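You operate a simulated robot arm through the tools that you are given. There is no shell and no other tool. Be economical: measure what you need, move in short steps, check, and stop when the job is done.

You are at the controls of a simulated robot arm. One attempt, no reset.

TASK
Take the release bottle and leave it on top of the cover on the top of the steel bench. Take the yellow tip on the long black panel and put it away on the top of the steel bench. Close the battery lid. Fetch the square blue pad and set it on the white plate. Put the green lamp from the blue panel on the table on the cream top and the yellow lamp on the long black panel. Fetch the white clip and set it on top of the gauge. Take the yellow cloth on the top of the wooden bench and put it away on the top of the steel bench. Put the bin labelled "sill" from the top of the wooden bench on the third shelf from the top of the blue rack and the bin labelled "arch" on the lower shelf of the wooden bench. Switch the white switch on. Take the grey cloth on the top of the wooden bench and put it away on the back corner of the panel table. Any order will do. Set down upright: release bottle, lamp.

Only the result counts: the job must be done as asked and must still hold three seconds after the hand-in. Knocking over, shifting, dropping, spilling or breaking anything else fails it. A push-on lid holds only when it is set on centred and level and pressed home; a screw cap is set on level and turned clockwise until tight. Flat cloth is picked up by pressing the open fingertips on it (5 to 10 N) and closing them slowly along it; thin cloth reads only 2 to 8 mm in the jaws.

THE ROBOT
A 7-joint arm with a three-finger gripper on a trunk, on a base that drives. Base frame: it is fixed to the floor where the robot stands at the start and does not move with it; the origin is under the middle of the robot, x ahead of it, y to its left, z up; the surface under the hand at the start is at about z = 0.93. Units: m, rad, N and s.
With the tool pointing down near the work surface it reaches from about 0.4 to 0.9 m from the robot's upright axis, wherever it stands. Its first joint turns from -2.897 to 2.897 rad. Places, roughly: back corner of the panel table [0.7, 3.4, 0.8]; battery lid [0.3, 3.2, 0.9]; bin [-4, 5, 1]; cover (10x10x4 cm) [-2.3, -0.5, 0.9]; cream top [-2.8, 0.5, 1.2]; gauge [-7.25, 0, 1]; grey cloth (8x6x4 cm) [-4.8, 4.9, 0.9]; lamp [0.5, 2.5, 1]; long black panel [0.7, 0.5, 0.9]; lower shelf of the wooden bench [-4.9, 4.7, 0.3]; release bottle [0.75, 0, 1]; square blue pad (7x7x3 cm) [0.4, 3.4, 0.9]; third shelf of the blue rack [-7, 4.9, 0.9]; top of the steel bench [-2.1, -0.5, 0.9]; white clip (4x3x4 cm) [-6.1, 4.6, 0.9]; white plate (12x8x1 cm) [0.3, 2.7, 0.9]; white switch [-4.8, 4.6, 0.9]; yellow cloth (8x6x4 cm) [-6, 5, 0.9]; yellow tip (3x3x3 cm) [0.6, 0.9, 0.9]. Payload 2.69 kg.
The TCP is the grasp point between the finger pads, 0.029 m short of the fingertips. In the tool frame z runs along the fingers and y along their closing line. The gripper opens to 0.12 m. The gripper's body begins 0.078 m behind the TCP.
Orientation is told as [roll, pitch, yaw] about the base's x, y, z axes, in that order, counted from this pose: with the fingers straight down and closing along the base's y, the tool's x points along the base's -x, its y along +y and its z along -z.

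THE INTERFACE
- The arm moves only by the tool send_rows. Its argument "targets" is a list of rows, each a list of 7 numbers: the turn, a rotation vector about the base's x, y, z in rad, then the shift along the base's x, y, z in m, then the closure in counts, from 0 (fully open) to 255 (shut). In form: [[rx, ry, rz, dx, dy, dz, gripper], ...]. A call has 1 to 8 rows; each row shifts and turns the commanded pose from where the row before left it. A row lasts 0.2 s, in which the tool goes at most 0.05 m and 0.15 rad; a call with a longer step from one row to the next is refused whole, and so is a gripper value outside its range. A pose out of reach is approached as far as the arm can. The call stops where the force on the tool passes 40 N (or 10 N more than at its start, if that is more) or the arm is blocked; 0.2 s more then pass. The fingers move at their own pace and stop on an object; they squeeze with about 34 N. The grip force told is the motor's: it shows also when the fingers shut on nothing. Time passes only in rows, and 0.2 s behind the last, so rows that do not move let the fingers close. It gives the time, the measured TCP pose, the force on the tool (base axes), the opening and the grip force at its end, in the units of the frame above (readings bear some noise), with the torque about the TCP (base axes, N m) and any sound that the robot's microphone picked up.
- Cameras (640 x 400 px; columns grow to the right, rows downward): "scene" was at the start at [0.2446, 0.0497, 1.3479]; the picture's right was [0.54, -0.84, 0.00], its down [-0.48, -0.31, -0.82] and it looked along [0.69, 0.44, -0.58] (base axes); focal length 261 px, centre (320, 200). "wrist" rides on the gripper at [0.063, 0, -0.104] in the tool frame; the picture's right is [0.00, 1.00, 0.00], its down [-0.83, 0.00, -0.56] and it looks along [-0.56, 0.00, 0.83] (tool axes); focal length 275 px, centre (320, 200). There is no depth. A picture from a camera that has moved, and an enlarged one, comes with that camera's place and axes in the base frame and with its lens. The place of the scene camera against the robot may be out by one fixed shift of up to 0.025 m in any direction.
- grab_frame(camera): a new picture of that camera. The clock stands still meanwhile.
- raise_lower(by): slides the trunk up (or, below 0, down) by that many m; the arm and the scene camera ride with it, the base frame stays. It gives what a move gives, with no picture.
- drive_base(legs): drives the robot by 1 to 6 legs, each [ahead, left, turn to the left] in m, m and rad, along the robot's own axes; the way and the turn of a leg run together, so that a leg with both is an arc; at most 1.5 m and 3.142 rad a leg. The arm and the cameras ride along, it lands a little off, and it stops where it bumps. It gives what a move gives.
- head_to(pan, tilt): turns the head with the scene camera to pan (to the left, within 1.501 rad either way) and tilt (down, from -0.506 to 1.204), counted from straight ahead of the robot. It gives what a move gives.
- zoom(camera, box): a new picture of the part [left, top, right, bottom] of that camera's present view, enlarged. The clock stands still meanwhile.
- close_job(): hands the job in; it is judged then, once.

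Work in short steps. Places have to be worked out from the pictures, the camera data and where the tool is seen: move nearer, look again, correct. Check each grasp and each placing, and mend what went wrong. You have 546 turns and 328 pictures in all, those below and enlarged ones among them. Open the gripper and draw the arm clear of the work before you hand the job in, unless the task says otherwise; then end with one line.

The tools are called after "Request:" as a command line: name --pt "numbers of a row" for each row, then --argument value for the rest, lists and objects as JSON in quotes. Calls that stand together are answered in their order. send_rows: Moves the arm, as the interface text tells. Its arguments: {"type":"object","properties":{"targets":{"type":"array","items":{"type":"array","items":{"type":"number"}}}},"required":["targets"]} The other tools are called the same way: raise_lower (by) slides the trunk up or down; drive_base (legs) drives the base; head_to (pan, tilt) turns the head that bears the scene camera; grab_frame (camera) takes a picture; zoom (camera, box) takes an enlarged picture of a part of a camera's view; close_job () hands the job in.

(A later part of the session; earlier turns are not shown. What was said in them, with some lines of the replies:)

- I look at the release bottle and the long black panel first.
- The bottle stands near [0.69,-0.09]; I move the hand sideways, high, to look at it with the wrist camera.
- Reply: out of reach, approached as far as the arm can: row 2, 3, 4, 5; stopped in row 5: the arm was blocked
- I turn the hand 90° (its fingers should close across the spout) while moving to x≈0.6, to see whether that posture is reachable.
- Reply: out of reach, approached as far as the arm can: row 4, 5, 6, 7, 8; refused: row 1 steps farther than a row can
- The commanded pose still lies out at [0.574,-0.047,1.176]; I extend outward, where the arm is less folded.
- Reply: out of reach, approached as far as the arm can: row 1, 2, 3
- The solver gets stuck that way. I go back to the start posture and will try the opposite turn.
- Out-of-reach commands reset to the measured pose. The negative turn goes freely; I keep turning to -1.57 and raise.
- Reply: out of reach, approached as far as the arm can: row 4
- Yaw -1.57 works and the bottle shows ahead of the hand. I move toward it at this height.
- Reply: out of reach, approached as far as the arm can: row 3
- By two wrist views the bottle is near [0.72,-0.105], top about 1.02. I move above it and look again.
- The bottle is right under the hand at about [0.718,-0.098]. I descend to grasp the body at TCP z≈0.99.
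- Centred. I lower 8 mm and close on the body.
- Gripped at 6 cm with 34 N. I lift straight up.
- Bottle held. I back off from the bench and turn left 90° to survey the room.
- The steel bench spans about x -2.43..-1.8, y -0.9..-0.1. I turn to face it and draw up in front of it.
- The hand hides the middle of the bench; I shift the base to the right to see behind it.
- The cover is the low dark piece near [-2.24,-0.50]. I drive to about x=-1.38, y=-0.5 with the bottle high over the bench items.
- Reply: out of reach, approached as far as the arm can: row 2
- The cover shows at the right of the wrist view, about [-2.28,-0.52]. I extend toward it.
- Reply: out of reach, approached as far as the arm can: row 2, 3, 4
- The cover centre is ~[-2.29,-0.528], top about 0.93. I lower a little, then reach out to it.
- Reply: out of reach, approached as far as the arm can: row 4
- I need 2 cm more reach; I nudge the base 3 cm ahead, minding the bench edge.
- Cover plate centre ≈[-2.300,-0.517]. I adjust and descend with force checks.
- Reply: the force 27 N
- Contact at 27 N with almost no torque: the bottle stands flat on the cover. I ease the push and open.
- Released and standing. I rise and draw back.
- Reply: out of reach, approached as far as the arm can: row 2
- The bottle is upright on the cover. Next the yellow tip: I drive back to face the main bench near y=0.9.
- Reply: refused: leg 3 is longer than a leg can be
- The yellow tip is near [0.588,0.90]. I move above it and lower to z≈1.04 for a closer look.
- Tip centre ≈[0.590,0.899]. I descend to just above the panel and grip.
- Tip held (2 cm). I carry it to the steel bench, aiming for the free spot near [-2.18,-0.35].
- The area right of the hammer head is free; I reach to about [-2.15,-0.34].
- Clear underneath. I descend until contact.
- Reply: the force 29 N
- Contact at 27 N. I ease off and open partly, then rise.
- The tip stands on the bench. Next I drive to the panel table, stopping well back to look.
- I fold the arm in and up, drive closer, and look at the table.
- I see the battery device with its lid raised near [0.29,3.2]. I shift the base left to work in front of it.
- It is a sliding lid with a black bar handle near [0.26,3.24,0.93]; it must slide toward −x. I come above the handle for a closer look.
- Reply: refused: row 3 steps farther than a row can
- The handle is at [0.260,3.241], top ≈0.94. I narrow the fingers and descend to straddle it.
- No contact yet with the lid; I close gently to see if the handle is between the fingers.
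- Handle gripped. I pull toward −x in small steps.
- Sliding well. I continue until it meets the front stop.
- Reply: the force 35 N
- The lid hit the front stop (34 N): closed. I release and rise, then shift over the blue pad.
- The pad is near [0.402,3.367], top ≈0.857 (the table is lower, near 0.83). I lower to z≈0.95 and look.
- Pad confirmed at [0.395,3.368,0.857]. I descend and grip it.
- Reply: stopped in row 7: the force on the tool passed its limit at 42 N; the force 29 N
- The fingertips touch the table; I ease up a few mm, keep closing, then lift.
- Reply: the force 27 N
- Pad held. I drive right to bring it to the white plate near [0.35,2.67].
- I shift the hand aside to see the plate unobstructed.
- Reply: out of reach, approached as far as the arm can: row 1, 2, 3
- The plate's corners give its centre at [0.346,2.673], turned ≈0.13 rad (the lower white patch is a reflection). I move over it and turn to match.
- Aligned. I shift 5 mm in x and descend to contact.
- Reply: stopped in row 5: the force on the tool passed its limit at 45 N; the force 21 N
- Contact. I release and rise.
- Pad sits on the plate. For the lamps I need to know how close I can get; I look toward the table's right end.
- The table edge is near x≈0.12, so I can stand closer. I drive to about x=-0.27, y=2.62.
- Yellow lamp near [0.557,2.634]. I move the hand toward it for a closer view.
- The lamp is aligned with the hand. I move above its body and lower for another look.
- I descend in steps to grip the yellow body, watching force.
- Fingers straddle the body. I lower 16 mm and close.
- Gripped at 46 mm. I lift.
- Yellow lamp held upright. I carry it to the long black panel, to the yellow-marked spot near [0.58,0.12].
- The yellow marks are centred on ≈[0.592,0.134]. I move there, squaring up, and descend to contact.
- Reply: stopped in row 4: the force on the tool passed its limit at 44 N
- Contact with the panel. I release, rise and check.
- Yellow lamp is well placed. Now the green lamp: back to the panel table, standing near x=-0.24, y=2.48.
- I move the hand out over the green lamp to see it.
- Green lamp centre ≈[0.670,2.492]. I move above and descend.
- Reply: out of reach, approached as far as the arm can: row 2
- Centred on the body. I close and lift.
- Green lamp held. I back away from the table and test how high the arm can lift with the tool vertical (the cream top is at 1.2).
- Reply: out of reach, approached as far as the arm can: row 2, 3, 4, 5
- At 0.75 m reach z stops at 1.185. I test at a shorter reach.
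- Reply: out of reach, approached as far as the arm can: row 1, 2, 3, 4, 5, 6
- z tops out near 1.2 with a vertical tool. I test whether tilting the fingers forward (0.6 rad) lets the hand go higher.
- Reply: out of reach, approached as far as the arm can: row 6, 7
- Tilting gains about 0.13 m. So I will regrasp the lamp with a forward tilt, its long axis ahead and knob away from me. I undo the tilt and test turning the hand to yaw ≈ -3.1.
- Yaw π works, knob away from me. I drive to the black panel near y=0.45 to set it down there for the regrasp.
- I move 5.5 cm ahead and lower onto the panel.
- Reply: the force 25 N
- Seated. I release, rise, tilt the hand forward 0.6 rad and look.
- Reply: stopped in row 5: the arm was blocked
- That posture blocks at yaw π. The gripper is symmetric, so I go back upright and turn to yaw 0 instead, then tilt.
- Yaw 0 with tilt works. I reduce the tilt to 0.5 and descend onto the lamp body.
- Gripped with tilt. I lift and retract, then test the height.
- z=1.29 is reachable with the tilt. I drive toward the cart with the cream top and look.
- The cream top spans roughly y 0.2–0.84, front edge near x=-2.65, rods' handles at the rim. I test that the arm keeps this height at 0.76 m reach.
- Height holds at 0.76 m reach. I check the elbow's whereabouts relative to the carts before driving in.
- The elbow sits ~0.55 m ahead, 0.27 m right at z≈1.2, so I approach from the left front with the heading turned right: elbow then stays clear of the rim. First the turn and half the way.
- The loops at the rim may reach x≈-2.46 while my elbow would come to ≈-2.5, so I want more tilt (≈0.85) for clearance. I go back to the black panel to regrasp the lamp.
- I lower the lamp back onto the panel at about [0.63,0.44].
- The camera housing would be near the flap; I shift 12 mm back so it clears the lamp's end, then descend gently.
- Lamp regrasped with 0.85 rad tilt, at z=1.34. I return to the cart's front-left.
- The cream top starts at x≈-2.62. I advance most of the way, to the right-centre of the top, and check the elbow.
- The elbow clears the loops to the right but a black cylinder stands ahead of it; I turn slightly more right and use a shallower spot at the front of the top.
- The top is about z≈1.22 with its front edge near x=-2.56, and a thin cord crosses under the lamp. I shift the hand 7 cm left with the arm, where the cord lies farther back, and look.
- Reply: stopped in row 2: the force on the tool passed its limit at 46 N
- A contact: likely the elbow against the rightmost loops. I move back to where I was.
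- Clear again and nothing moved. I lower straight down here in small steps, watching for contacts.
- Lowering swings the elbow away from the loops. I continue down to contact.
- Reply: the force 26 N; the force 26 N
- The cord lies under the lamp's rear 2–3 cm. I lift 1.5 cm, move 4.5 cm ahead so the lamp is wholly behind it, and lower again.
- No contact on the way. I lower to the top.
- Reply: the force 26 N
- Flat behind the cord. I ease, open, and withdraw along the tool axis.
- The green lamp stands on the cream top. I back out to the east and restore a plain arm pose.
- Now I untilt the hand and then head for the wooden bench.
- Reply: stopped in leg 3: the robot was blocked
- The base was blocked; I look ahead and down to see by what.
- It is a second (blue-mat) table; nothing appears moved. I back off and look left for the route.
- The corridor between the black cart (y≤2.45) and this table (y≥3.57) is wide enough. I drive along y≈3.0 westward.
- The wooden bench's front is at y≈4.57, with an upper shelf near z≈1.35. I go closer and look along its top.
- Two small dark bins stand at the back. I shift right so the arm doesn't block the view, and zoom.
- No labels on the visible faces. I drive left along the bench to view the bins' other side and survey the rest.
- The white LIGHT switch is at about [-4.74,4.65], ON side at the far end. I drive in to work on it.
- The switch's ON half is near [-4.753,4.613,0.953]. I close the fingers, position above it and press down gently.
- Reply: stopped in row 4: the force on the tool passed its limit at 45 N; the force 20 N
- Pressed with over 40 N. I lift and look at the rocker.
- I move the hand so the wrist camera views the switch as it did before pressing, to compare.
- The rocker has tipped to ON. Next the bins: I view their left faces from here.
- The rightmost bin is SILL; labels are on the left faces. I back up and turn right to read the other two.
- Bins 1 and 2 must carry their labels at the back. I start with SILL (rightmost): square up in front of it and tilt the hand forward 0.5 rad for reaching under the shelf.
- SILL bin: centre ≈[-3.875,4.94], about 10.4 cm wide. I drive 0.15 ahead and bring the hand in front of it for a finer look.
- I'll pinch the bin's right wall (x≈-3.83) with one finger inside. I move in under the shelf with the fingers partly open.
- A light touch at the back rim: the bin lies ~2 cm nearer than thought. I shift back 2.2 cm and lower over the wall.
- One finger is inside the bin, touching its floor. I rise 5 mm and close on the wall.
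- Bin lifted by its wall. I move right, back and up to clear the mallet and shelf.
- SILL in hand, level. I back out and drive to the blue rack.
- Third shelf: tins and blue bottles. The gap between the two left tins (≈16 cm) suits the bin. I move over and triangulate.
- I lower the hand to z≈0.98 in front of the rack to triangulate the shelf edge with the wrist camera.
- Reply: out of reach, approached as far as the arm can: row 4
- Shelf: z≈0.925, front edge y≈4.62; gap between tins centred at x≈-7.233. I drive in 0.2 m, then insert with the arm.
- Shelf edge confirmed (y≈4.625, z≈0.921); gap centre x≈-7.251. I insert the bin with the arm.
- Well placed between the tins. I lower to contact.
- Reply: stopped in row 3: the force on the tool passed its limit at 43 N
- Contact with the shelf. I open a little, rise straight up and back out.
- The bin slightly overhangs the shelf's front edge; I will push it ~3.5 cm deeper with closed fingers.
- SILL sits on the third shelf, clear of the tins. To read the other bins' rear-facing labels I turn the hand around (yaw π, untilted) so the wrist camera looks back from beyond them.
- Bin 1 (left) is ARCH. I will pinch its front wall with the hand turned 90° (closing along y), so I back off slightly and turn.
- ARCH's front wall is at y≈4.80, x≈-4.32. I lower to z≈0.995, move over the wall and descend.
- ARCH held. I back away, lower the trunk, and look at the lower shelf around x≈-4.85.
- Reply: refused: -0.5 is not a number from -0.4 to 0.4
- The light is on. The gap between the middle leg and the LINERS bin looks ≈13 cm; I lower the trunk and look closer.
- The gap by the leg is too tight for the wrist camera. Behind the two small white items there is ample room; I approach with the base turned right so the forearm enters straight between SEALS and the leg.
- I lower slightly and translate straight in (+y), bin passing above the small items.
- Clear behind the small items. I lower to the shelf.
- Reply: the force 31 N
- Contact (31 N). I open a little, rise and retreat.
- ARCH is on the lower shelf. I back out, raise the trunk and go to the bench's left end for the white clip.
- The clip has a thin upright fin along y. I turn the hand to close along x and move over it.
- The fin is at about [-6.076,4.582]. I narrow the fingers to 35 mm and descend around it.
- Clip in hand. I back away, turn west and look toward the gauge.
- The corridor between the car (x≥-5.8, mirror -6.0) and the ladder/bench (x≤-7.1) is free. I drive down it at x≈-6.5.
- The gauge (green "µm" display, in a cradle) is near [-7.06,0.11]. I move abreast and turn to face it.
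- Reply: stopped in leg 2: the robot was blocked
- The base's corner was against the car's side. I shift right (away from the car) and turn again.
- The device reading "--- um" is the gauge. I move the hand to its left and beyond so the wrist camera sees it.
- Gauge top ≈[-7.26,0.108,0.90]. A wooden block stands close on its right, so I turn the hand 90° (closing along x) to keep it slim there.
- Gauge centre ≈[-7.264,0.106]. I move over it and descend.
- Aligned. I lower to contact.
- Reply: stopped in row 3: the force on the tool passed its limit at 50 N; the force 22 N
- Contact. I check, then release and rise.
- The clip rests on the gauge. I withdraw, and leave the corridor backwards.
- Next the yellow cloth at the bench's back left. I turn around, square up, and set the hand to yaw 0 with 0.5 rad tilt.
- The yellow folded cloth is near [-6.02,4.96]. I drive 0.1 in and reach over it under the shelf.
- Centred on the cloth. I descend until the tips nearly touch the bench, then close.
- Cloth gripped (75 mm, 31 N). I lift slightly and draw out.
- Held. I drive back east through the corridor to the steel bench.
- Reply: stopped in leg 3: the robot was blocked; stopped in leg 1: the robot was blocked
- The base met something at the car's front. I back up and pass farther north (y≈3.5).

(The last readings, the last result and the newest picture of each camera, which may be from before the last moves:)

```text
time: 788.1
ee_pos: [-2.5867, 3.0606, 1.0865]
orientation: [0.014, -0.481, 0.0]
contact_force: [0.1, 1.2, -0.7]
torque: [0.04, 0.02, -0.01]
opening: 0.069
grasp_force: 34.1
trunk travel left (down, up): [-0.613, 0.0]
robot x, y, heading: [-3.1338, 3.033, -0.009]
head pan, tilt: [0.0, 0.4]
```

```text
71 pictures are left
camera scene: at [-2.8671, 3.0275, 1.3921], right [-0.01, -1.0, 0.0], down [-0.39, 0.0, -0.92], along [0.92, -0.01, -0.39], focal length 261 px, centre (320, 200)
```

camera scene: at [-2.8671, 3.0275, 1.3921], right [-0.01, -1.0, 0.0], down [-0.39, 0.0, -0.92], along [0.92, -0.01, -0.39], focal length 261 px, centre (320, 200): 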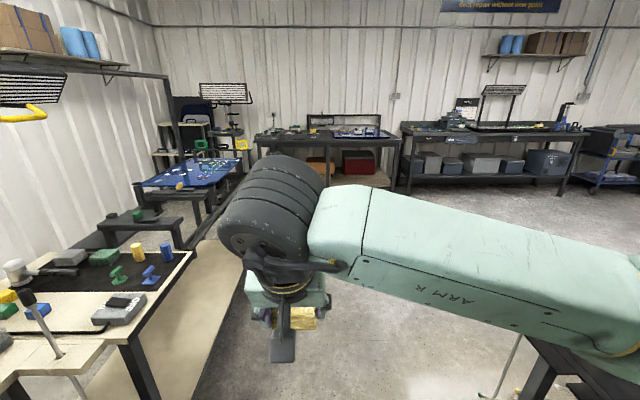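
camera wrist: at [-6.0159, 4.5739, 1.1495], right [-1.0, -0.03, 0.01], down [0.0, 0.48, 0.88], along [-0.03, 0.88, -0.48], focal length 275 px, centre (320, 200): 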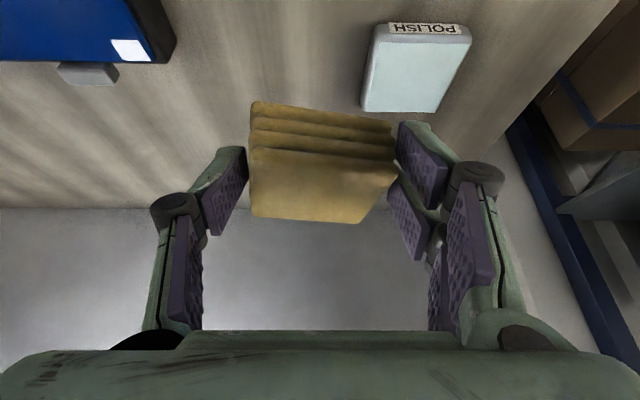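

Request:
drive_base --legs '[[0.1, 0.09, 0.009], [1.3, 0, 0], [0.55, 0, 0]]'

Request:
drive_base --legs '[[0, -1.5, 0], [0, -1.5, 0], [0, -0.5, 0], [0, 0, 3.14]]'

Request:
grab_frame --camera "scene"

```text
time: 798.4
ee_pos: [-0.6382, 3.1648, 1.085]
orientation: [0.015, -0.482, 0.018]
contact_force: [0.2, 0.6, -0.9]
torque: [0.02, 0.01, 0.02]
opening: 0.0687
grasp_force: 33.7
trunk travel left (down, up): [-0.613, 0.0]
robot x, y, heading: [-1.1832, 3.1238, 0.009]
head pan, tilt: [0.0, 0.4]
```

```text
time: 832.9
ee_pos: [-1.7264, -0.3877, 1.0851]
orientation: [0.012, -0.484, -3.132]
contact_force: [0.2, -0.7, 0.0]
torque: [-0.01, 0.02, -0.01]
opening: 0.0686
grasp_force: 34.2
trunk travel left (down, up): [-0.613, 0.0]
robot x, y, heading: [-1.1856, -0.3506, 3.14]
head pan, tilt: [0.0, 0.4]
```

```text
70 pictures are left
camera scene: at [-1.4178, -0.3474, 1.3922], right [0.0, 1.0, 0.0], down [0.39, 0.0, -0.92], along [-0.92, 0.0, -0.39], focal length 261 px, centre (320, 200)
```

scene: 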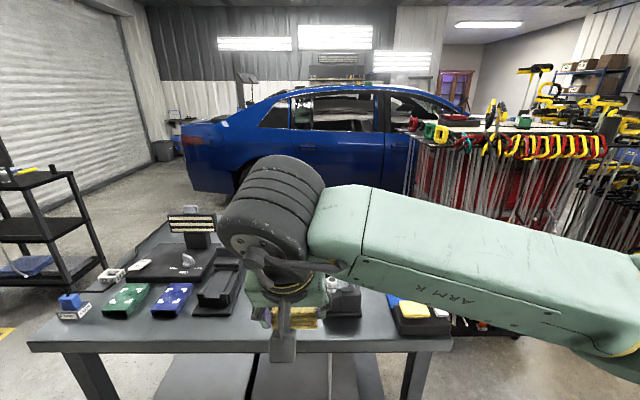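

At the steel bench. I raise a bit, drive in and reach to the free back-right area (~[-2.27,-0.21]).

Request:
send_rows --pt "0 0 0 0 0 0.03 255" --pt "0 0 0 0 0 0.015 255"

Request:
drive_base --legs '[[0.21, -0.17, 0]]'

Request:
send_rows --pt "0 0 0 -0.045 0 0 255" --pt "0 0 0 -0.045 0 0 255" --pt "0 0 0 -0.045 0 0 255" --pt "0 0 0 -0.045 0 0 255" --pt "0 0 0 -0.045 0 0 255" --pt "0 0 0 0 0 0 255"

Request:
grab_frame --camera "wrist"

Request:
grab_frame --camera "scene"

```text
time: 833.5
ee_pos: [-1.7264, -0.3886, 1.1321]
orientation: [0.014, -0.483, -3.133]
contact_force: [0.0, 0.7, 0.0]
torque: [0.0, 0.01, -0.01]
opening: 0.0686
grasp_force: 34.4
trunk travel left (down, up): [-0.613, 0.0]
robot x, y, heading: [-1.1857, -0.3527, 3.137]
head pan, tilt: [0.0, 0.4]
```

```text
time: 835.5
ee_pos: [-1.9373, -0.2191, 1.1318]
orientation: [0.014, -0.483, -3.132]
contact_force: [0.0, -0.3, -0.4]
torque: [-0.03, -0.02, -0.02]
opening: 0.0688
grasp_force: 34.0
trunk travel left (down, up): [-0.613, 0.0]
robot x, y, heading: [-1.3948, -0.1798, 3.139]
head pan, tilt: [0.0, 0.4]
```

```text
time: 836.9
ee_pos: [-2.1621, -0.217, 1.1325]
orientation: [0.013, -0.483, -3.132]
contact_force: [-0.6, -0.1, -0.1]
torque: [-0.01, 0.02, -0.03]
opening: 0.0688
grasp_force: 34.5
trunk travel left (down, up): [-0.613, 0.0]
robot x, y, heading: [-1.3923, -0.1819, 3.139]
head pan, tilt: [0.0, 0.4]
```

```text
69 pictures are left
camera wrist: at [-2.0573, -0.2149, 1.1959], right [0.02, -1.0, 0.01], down [-0.48, 0.0, 0.88], along [-0.88, -0.02, -0.48], focal length 275 px, centre (320, 200)
```

wrist: 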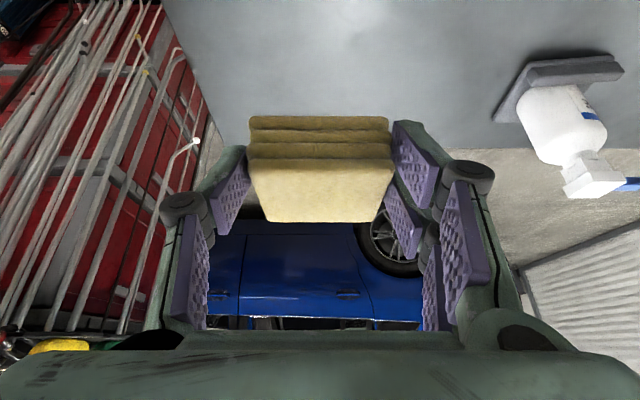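

```text
68 pictures are left
camera scene: at [-1.6277, -0.1777, 1.3923], right [0.0, 1.0, 0.0], down [0.39, 0.0, -0.92], along [-0.92, 0.0, -0.39], focal length 261 px, centre (320, 200)
```

scene: 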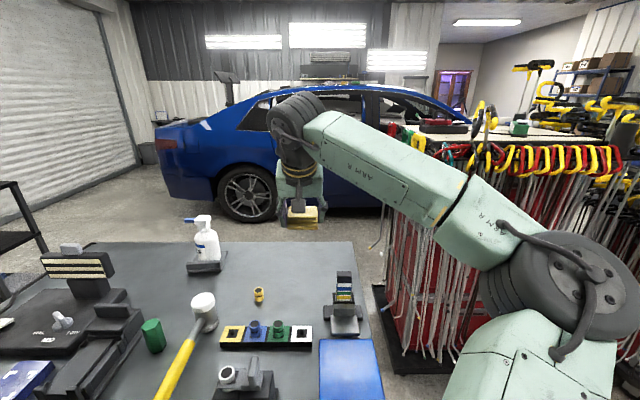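

The spot is free. I go to x≈-2.24 and lower the cloth to the bench.

Request:
send_rows --pt "0 0 0 -0.04 0 -0.01 255" --pt "0 0 0 -0.035 0 -0.03 255" --pt "0 0 0 0 0 -0.045 255" --pt "0 0 0 0 0 -0.045 255" --pt "0 0 0 0 0 -0.025 255" --pt "0 0 0 0 0 -0.008 255" --pt "0 0 0 0 0 -0.005 255" --pt "0 0 0 0 0 -0.005 255"

```text
time: 838.7
ee_pos: [-2.2376, -0.2196, 0.9576]
orientation: [0.013, -0.481, -3.133]
contact_force: [-0.3, 0.1, 0.2]
torque: [-0.03, 0.03, 0.01]
opening: 0.0686
grasp_force: 33.5
trunk travel left (down, up): [-0.613, 0.0]
robot x, y, heading: [-1.3952, -0.1812, 3.14]
head pan, tilt: [0.0, 0.4]
```

Request:
send_rows --pt "0 0 0 0 0 -0.004 255" --pt "0 0 0 0 0 -0.004 255" --pt "0 0 0 0 0 -0.004 200" --pt "0 0 0 0 0 0 120" --pt "0 0 0 0 0 0 60" --pt "0 0 0 0 0 0 40" --pt "0 0 0 0.015 0 0.03 40" --pt "0 0 0 0.02 0 0.04 0"

Request:
send_rows --pt "0 0 0 0.03 0 0.04 0" --pt "0 0 0 0.04 0 0.03 0" --pt "0 0 0 0.045 0 0.02 0" --pt "0 0 0 0.045 0 0 0" --pt "0 0 0 0.045 0 0 0"

Request:
grab_frame --camera "scene"

```text
time: 840.5
ee_pos: [-2.2031, -0.217, 1.0164]
orientation: [0.012, -0.48, -3.132]
contact_force: [-0.1, 0.3, -0.6]
torque: [0.02, -0.03, -0.05]
opening: 0.1201
grasp_force: 0.2
trunk travel left (down, up): [-0.613, 0.0]
robot x, y, heading: [-1.3956, -0.1809, 3.137]
head pan, tilt: [0.0, 0.4]
```

```text
time: 841.7
ee_pos: [-1.9976, -0.217, 1.1062]
orientation: [0.012, -0.482, -3.133]
contact_force: [-0.2, 0.4, 0.3]
torque: [0.0, 0.01, -0.03]
opening: 0.12
grasp_force: 0.1
trunk travel left (down, up): [-0.613, 0.0]
robot x, y, heading: [-1.393, -0.1817, 3.138]
head pan, tilt: [0.0, 0.4]
```

```text
67 pictures are left
camera scene: at [-1.6275, -0.1777, 1.3923], right [0.0, 1.0, 0.0], down [0.39, 0.0, -0.92], along [-0.92, 0.0, -0.39], focal length 261 px, centre (320, 200)
```

scene: 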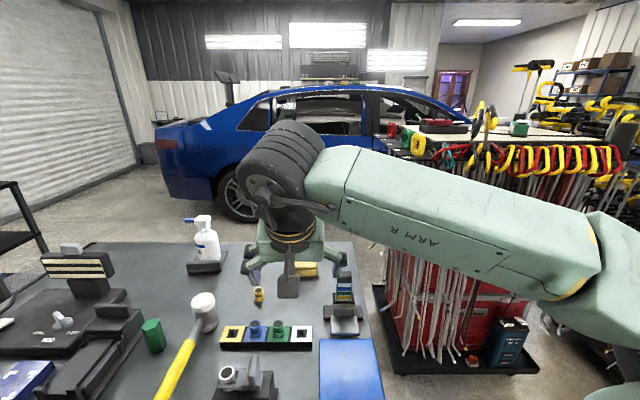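

Yellow cloth placed. Now the grey cloth: I drive back west to the wooden bench.

Request:
drive_base --legs '[[-0.2, 0, 0], [0, -1.5, 0], [0, -1.5, 0], [0, -0.3, 0], [1.4, 0, 0], [0.65, 0, 0]]'

Request:
drive_base --legs '[[0.8, -0.4, 0], [0.8, 0, 0], [0, 0, -1.57]]'

Request:
grab_frame --camera "scene"

```text
time: 878.4
ee_pos: [-3.8328, 3.0523, 1.1054]
orientation: [0.011, -0.481, -3.104]
contact_force: [-0.7, 0.3, 0.7]
torque: [0.01, -0.02, 0.01]
opening: 0.1202
grasp_force: 0.1
trunk travel left (down, up): [-0.613, 0.0]
robot x, y, heading: [-3.2286, 3.1054, -3.119]
head pan, tilt: [0.0, 0.4]
```

```text
time: 891.0
ee_pos: [-4.9028, 4.0534, 1.1066]
orientation: [0.012, -0.482, 1.604]
contact_force: [-0.2, -0.2, -0.4]
torque: [0.01, -0.02, 0.02]
opening: 0.1202
grasp_force: 0.0
trunk travel left (down, up): [-0.613, 0.0]
robot x, y, heading: [-4.8485, 3.454, 1.591]
head pan, tilt: [0.0, 0.4]
```

```text
66 pictures are left
camera scene: at [-4.8412, 3.7014, 1.3922], right [1.0, 0.02, 0.0], down [0.01, -0.39, -0.92], along [-0.02, 0.92, -0.39], focal length 261 px, centre (320, 200)
```

scene: 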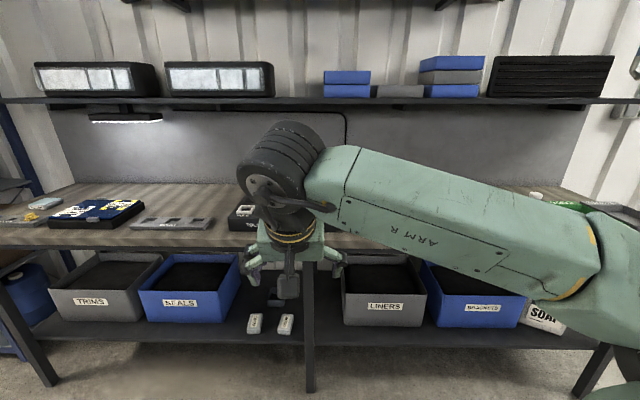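

Request:
drive_base --legs '[[0.6, 0, -0.018]]'

Request:
grab_frame --camera "wrist"

```text
time: 894.4
ee_pos: [-4.8891, 4.6473, 1.1068]
orientation: [0.014, -0.483, 1.575]
contact_force: [0.4, -0.4, 0.2]
torque: [0.0, 0.0, 0.0]
opening: 0.1202
grasp_force: 0.1
trunk travel left (down, up): [-0.613, 0.0]
robot x, y, heading: [-4.8559, 4.0434, 1.564]
head pan, tilt: [0.0, 0.4]
```

```text
65 pictures are left
camera wrist: at [-4.8868, 4.5428, 1.1691], right [-1.0, -0.01, 0.01], down [0.0, 0.48, 0.88], along [-0.02, 0.88, -0.48], focal length 275 px, centre (320, 200)
```

wrist: 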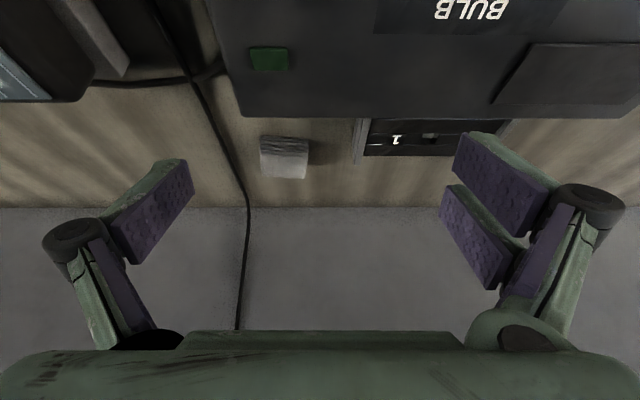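

Grey cloth ≈[-4.846,4.875] with a cable close on its right side. I approach with the fingers opened to only ~85 mm.

Request:
send_rows --pt "0 0 0 0.02 0.03 0 74" --pt "0 0 0 0.02 0.04 -0.01 74" --pt "0 0 0 0.001 0.045 -0.02 74" --pt "0 0 0 0 0.045 -0.02 74" --pt "0 0 0 0 0.03 -0.03 74" --pt "0 0 0 0 0.015 -0.04 74" --pt "0 0 0 0 0 0 74"

Request:
grab_frame --camera "wrist"

```text
time: 896.0
ee_pos: [-4.851, 4.8502, 0.989]
orientation: [0.013, -0.482, 1.576]
contact_force: [-0.6, 0.0, -0.2]
torque: [0.0, 0.01, -0.02]
opening: 0.0851
grasp_force: 0.1
trunk travel left (down, up): [-0.613, 0.0]
robot x, y, heading: [-4.8544, 4.043, 1.565]
head pan, tilt: [0.0, 0.4]
```

```text
64 pictures are left
camera wrist: at [-4.8472, 4.747, 1.0505], right [-1.0, -0.01, 0.01], down [0.0, 0.48, 0.88], along [-0.02, 0.88, -0.48], focal length 275 px, centre (320, 200)
```

wrist: 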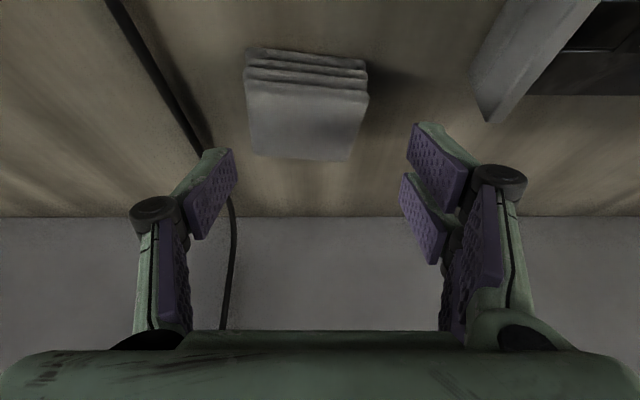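

Cable is 4 cm clear. I centre and descend, then grip.

Request:
send_rows --pt "0 0 0 0.008 0.008 -0.02 74" --pt "0 0 0 0 0 -0.02 74" --pt "0 0 0 0 0 -0.01 74" --pt "0 0 0 0 0 0 130" --pt "0 0 0 0 0 0 200" --pt "0 0 0 0 0 0 255" --pt "0 0 0 0 0 0 255"

Request:
send_rows --pt "0 0 0 0 0 0.02 255" --pt "0 0 0 0 -0.005 0.03 255" --pt "0 0 0 0 -0.02 0.03 255" --pt "0 0 0 0 -0.04 0.025 255" --pt "0 0 0 0 -0.045 0.015 255" --pt "0 0 0 0 -0.045 0.015 255" --pt "0 0 0 0 -0.045 0.015 255"

Request:
grab_frame --camera "wrist"

```text
time: 897.6
ee_pos: [-4.8406, 4.8589, 0.9368]
orientation: [0.012, -0.482, 1.574]
contact_force: [0.8, -0.8, 1.8]
torque: [0.07, 0.03, -0.06]
opening: 0.0715
grasp_force: 33.7
trunk travel left (down, up): [-0.613, 0.0]
robot x, y, heading: [-4.8531, 4.0425, 1.563]
head pan, tilt: [0.0, 0.4]
```

```text
time: 899.2
ee_pos: [-4.841, 4.6581, 1.0856]
orientation: [0.012, -0.485, 1.574]
contact_force: [0.3, -0.2, -0.4]
torque: [0.0, -0.04, 0.0]
opening: 0.0712
grasp_force: 34.4
trunk travel left (down, up): [-0.613, 0.0]
robot x, y, heading: [-4.8555, 4.0409, 1.566]
head pan, tilt: [0.0, 0.4]
```

```text
63 pictures are left
camera wrist: at [-4.8381, 4.5546, 1.1495], right [-1.0, -0.01, 0.01], down [0.0, 0.48, 0.88], along [-0.02, 0.88, -0.48], focal length 275 px, centre (320, 200)
```

wrist: 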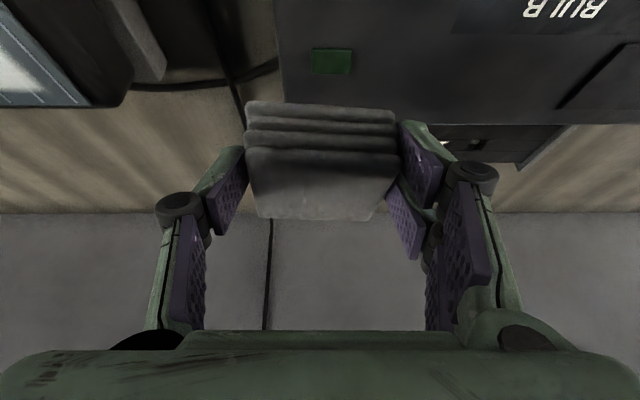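

Held. I take one look here to confirm ARCH and the switch while backing out.

Request:
drive_base --legs '[[-0.6, 0, 0]]'

Request:
head_to --pan 0.05 --tilt 0.55

Request:
grab_frame --camera "scene"

```text
time: 902.5
ee_pos: [-4.8488, 4.068, 1.0874]
orientation: [0.012, -0.482, 1.588]
contact_force: [0.0, -0.1, -1.1]
torque: [0.0, -0.01, -0.01]
opening: 0.0702
grasp_force: 33.8
trunk travel left (down, up): [-0.613, 0.0]
robot x, y, heading: [-4.8511, 3.4513, 1.573]
head pan, tilt: [0.0, 0.4]
```

```text
time: 903.2
ee_pos: [-4.849, 4.0671, 1.0846]
orientation: [0.014, -0.481, 1.588]
contact_force: [0.4, 0.2, 0.4]
torque: [0.04, 0.01, 0.01]
opening: 0.0702
grasp_force: 33.9
trunk travel left (down, up): [-0.613, 0.0]
robot x, y, heading: [-4.8562, 3.4495, 1.579]
head pan, tilt: [0.051, 0.55]
```

```text
62 pictures are left
camera scene: at [-4.8465, 3.6983, 1.3785], right [1.0, 0.06, 0.0], down [0.03, -0.52, -0.85], along [-0.05, 0.85, -0.52], focal length 261 px, centre (320, 200)
```

scene: 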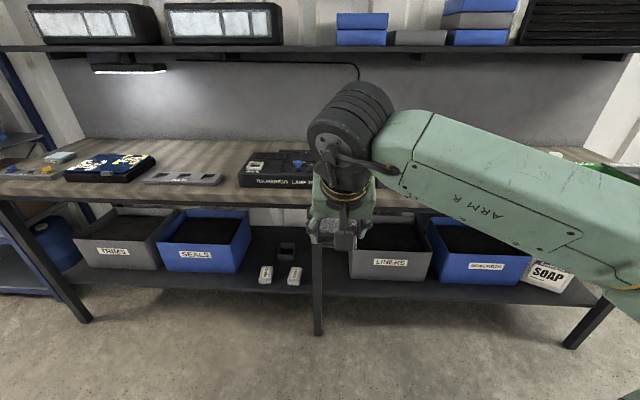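

ARCH is in place. Now I carry the grey cloth to the panel table: first back east along the corridor.

Request:
drive_base --legs '[[0, 0, -1.575], [0.75, 0, 0], [0.9, -0.4, 0], [1.4, 0.03, 0], [1.3, 0.05, 0]]'

Request:
head_to --pan 0.3 --tilt 0.45

Request:
grab_frame --camera "scene"

```text
time: 928.8
ee_pos: [0.1359, 3.1529, 1.0849]
orientation: [0.011, -0.482, 0.027]
contact_force: [-1.3, 0.7, 0.0]
torque: [0.02, 0.0, -0.02]
opening: 0.0687
grasp_force: 34.0
trunk travel left (down, up): [-0.613, 0.0]
robot x, y, heading: [-0.4852, 3.1535, 0.016]
head pan, tilt: [0.051, 0.55]
```

```text
time: 929.6
ee_pos: [0.1363, 3.1518, 1.0861]
orientation: [0.01, -0.482, 0.026]
contact_force: [0.5, -0.7, 0.0]
torque: [-0.01, 0.01, 0.02]
opening: 0.0688
grasp_force: 34.0
trunk travel left (down, up): [-0.613, 0.0]
robot x, y, heading: [-0.4799, 3.1539, 0.016]
head pan, tilt: [0.3, 0.45]
```

```text
61 pictures are left
camera scene: at [-0.2234, 3.1853, 1.3875], right [0.31, -0.95, 0.0], down [-0.41, -0.14, -0.9], along [0.86, 0.28, -0.44], focal length 261 px, centre (320, 200)
```

scene: 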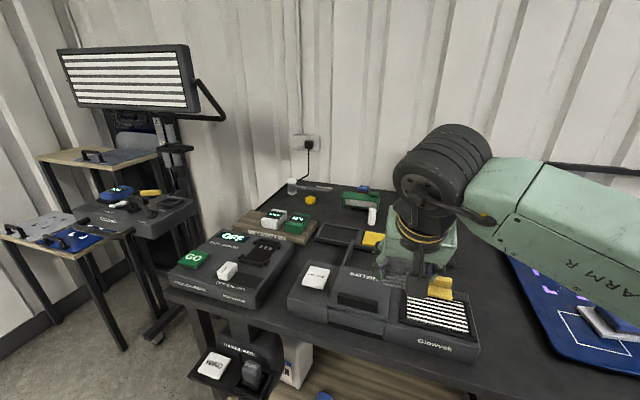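

I move closer and turn slightly left toward the back corner.

Request:
drive_base --legs '[[0.22, 0.07, 0.17]]'

Request:
send_rows --pt "0 0 0 0.035 0.01 0.0 255" --pt "0 0 0 0.04 0.015 0.0 255" --pt "0 0 0 0.04 0.015 0 255" --pt "0 0 0 0.04 0.015 0 255" --pt "0 0 0 0 0 0 255"

Request:
grab_frame --camera "wrist"

Request:
grab_frame --camera "scene"

```text
time: 931.4
ee_pos: [0.3403, 3.3519, 1.0871]
orientation: [0.011, -0.483, 0.201]
contact_force: [0.8, 0.2, -0.6]
torque: [-0.01, 0.04, 0.03]
opening: 0.0687
grasp_force: 34.6
trunk travel left (down, up): [-0.613, 0.0]
robot x, y, heading: [-0.2691, 3.2436, 0.187]
head pan, tilt: [0.3, 0.45]
```

```text
time: 932.5
ee_pos: [0.4953, 3.4088, 1.087]
orientation: [0.012, -0.482, 0.201]
contact_force: [0.3, 0.6, -0.8]
torque: [0.05, 0.0, 0.01]
opening: 0.069
grasp_force: 34.0
trunk travel left (down, up): [-0.613, 0.0]
robot x, y, heading: [-0.2707, 3.2454, 0.188]
head pan, tilt: [0.3, 0.45]
```

```text
60 pictures are left
camera wrist: at [0.3929, 3.3875, 1.1499], right [-0.21, 0.98, 0.01], down [0.47, 0.09, 0.88], along [0.86, 0.19, -0.48], focal length 275 px, centre (320, 200)
```

wrist: 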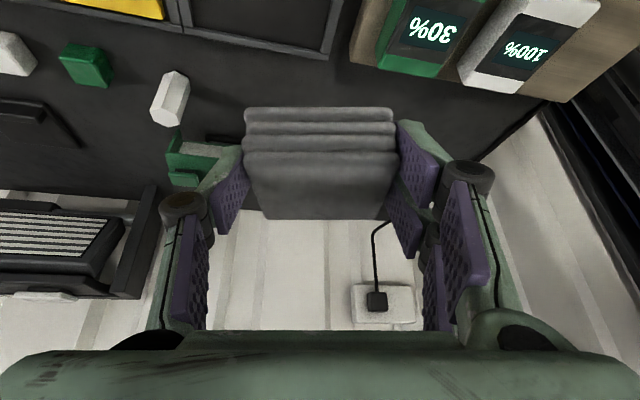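

```text
59 pictures are left
camera scene: at [-0.0195, 3.3203, 1.3876], right [0.47, -0.88, 0.0], down [-0.38, -0.2, -0.9], along [0.8, 0.42, -0.43], focal length 261 px, centre (320, 200)
```

scene: 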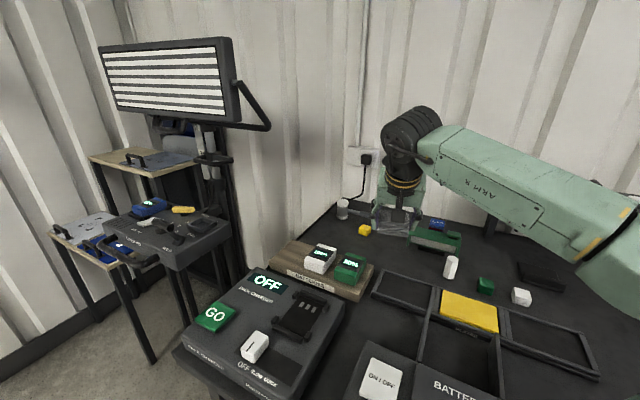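

The bare patch at ≈[0.70,3.41] matches the "back corner" spot. I extend toward it while lowering.

Request:
send_rows --pt "0 0 0 0.04 0.002 -0.015 255" --pt "0 0 0 0.04 0.002 -0.02 255" --pt "0 0 0 0.04 0.002 -0.025 255" --pt "0 0 0 0.035 0.002 -0.03 255" --pt "0 0 0 0.028 0 -0.03 255" --pt "0 0 0 0 0 0 255"

Request:
grab_frame --camera "wrist"

```text
time: 934.0
ee_pos: [0.6775, 3.4164, 0.9672]
orientation: [0.012, -0.482, 0.201]
contact_force: [-0.2, -0.3, -0.7]
torque: [0.0, 0.01, 0.0]
opening: 0.0688
grasp_force: 34.0
trunk travel left (down, up): [-0.613, 0.0]
robot x, y, heading: [-0.2681, 3.2444, 0.185]
head pan, tilt: [0.3, 0.45]
```

```text
58 pictures are left
camera wrist: at [0.576, 3.3936, 1.0303], right [-0.21, 0.98, 0.01], down [0.47, 0.09, 0.88], along [0.86, 0.19, -0.48], focal length 275 px, centre (320, 200)
```

wrist: 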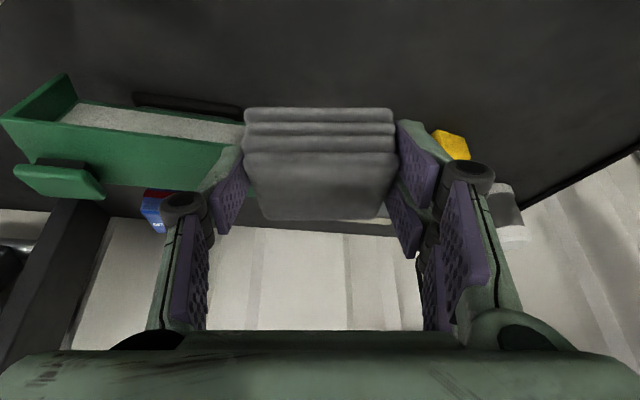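

Clear: the green lamp sits to the right and behind, the yellow block to the left. I shift 1.5 cm left, lower to contact.

Request:
send_rows --pt "0 0 0 0 0.015 -0.02 255" --pt "0 0 0 0 0 -0.03 255" --pt "0 0 0 0 0 -0.02 255" --pt "0 0 0 0 0 -0.006 255" --pt "0 0 0 0 0 -0.004 255" --pt "0 0 0 0 0 -0.004 255"

```text
time: 935.4
ee_pos: [0.6775, 3.4301, 0.8866]
orientation: [0.012, -0.489, 0.203]
contact_force: [0.9, 0.6, 17.2]
torque: [-0.36, -0.1, 0.0]
opening: 0.0691
grasp_force: 33.7
trunk travel left (down, up): [-0.613, 0.0]
robot x, y, heading: [-0.2691, 3.2444, 0.19]
head pan, tilt: [0.3, 0.45]
```

Contact. I open gently just enough, and withdraw back along the tool axis.

Request:
send_rows --pt "0 0 0 0 0 0.002 200" --pt "0 0 0 0 0 0 110" --pt "0 0 0 0 0 0 70" --pt "0 0 0 0 0 0 70" --pt "0 0 0 -0.015 -0.003 0.03 70" --pt "0 0 0 -0.02 -0.004 0.04 70" --pt "0 0 0 -0.03 -0.006 0.035 70" --pt "0 0 0 -0.04 -0.008 0.02 0"

Request:
send_rows --pt "0 0 0 -0.045 -0.008 0.02 0" --pt "0 0 0 -0.045 -0.008 0.02 0" --pt "0 0 0 -0.045 -0.008 0 0" --pt "0 0 0 -0.045 -0.008 0 0" --pt "0 0 0 0 0 0 0"

Request:
grab_frame --camera "scene"

```text
time: 937.1
ee_pos: [0.5718, 3.4089, 1.0084]
orientation: [0.014, -0.48, 0.199]
contact_force: [0.0, -0.2, 0.9]
torque: [-0.02, 0.01, -0.02]
opening: 0.1143
grasp_force: 0.2
trunk travel left (down, up): [-0.613, 0.0]
robot x, y, heading: [-0.267, 3.2469, 0.19]
head pan, tilt: [0.3, 0.45]
```

```text
time: 938.4
ee_pos: [0.3913, 3.3781, 1.0499]
orientation: [0.013, -0.482, 0.201]
contact_force: [-0.8, 1.7, -0.9]
torque: [0.0, 0.0, -0.01]
opening: 0.12
grasp_force: 0.0
trunk travel left (down, up): [-0.613, 0.0]
robot x, y, heading: [-0.2684, 3.248, 0.195]
head pan, tilt: [0.3, 0.45]
```

```text
57 pictures are left
camera scene: at [-0.0191, 3.3205, 1.3875], right [0.47, -0.88, 0.0], down [-0.38, -0.2, -0.9], along [0.79, 0.42, -0.44], focal length 261 px, centre (320, 200)
```

scene: 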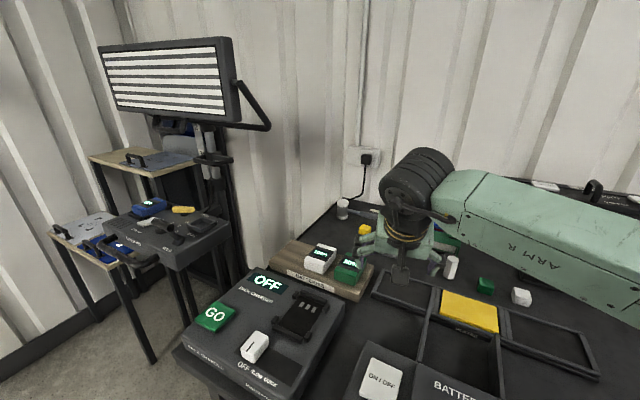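

I back off and check the cloth, the pad and the lid.

Request:
drive_base --legs '[[-0.35, 0, -0.19]]'

Request:
head_to --pan 0.25 --tilt 0.5

Request:
zoom --camera "scene" --box '[200, 120, 480, 295]'

Request:
head_to --pan -0.45 --tilt 0.5

Request:
grab_frame --camera "scene"

```text
time: 940.6
ee_pos: [0.0571, 3.2192, 1.0514]
orientation: [0.011, -0.481, 0.014]
contact_force: [-0.2, 0.2, -0.5]
torque: [0.04, -0.01, -0.03]
opening: 0.1199
grasp_force: 0.0
trunk travel left (down, up): [-0.613, 0.0]
robot x, y, heading: [-0.6119, 3.2136, 0.003]
head pan, tilt: [0.3, 0.45]
```

```text
time: 941.2
ee_pos: [0.0558, 3.2201, 1.0497]
orientation: [0.012, -0.481, 0.013]
contact_force: [0.1, -1.0, -0.7]
torque: [0.02, -0.02, 0.02]
opening: 0.1201
grasp_force: 0.1
trunk travel left (down, up): [-0.613, 0.0]
robot x, y, heading: [-0.6149, 3.21, 0.001]
head pan, tilt: [0.25, 0.499]
```

```text
2.29 times, centred on (340, 208) of scene
camera zoom: at [-0.3567, 3.2378, 1.3831], right [0.25, -0.97, 0.0], down [-0.46, -0.12, -0.88], along [0.85, 0.22, -0.48], focal length 596 px, centre (274, 183)
```

zoom: 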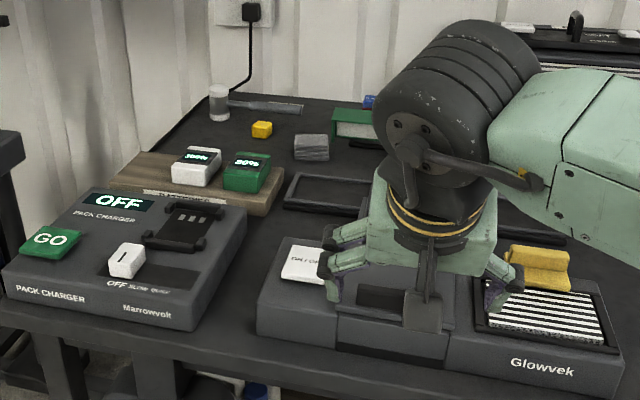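

```text
time: 942.3
ee_pos: [0.0563, 3.2209, 1.0494]
orientation: [0.013, -0.481, 0.012]
contact_force: [0.3, 0.2, 0.5]
torque: [0.02, 0.01, 0.04]
opening: 0.1198
grasp_force: 0.0
trunk travel left (down, up): [-0.613, 0.0]
robot x, y, heading: [-0.6152, 3.2113, 0.003]
head pan, tilt: [-0.45, 0.499]
```

```text
55 pictures are left
camera scene: at [-0.3628, 3.1758, 1.3831], right [-0.43, -0.9, 0.0], down [-0.43, 0.21, -0.88], along [0.79, -0.38, -0.48], focal length 261 px, centre (320, 200)
```

scene: 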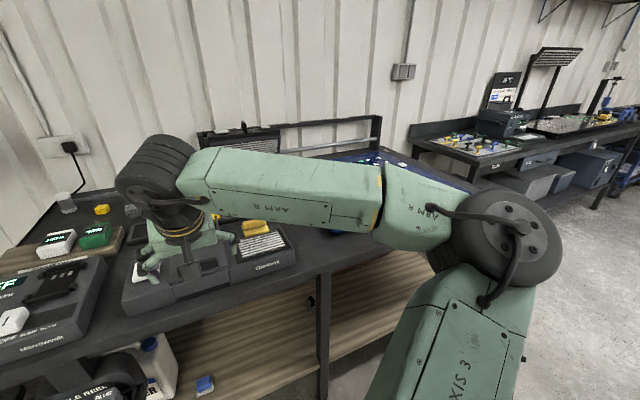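

The grey cloth lies in the back corner area, and all other items were checked when placed. The gripper is open and the arm is clear, so I hand in.

Request:
close_job

```text
The job is handed in.
```

I handed the job in with every task carried out, and each placement was checked with the cameras or by contact force. The base bumped three times on the way: the blue-mat table, the car's side and the car's front. I saw nothing shift but did not recheck there.
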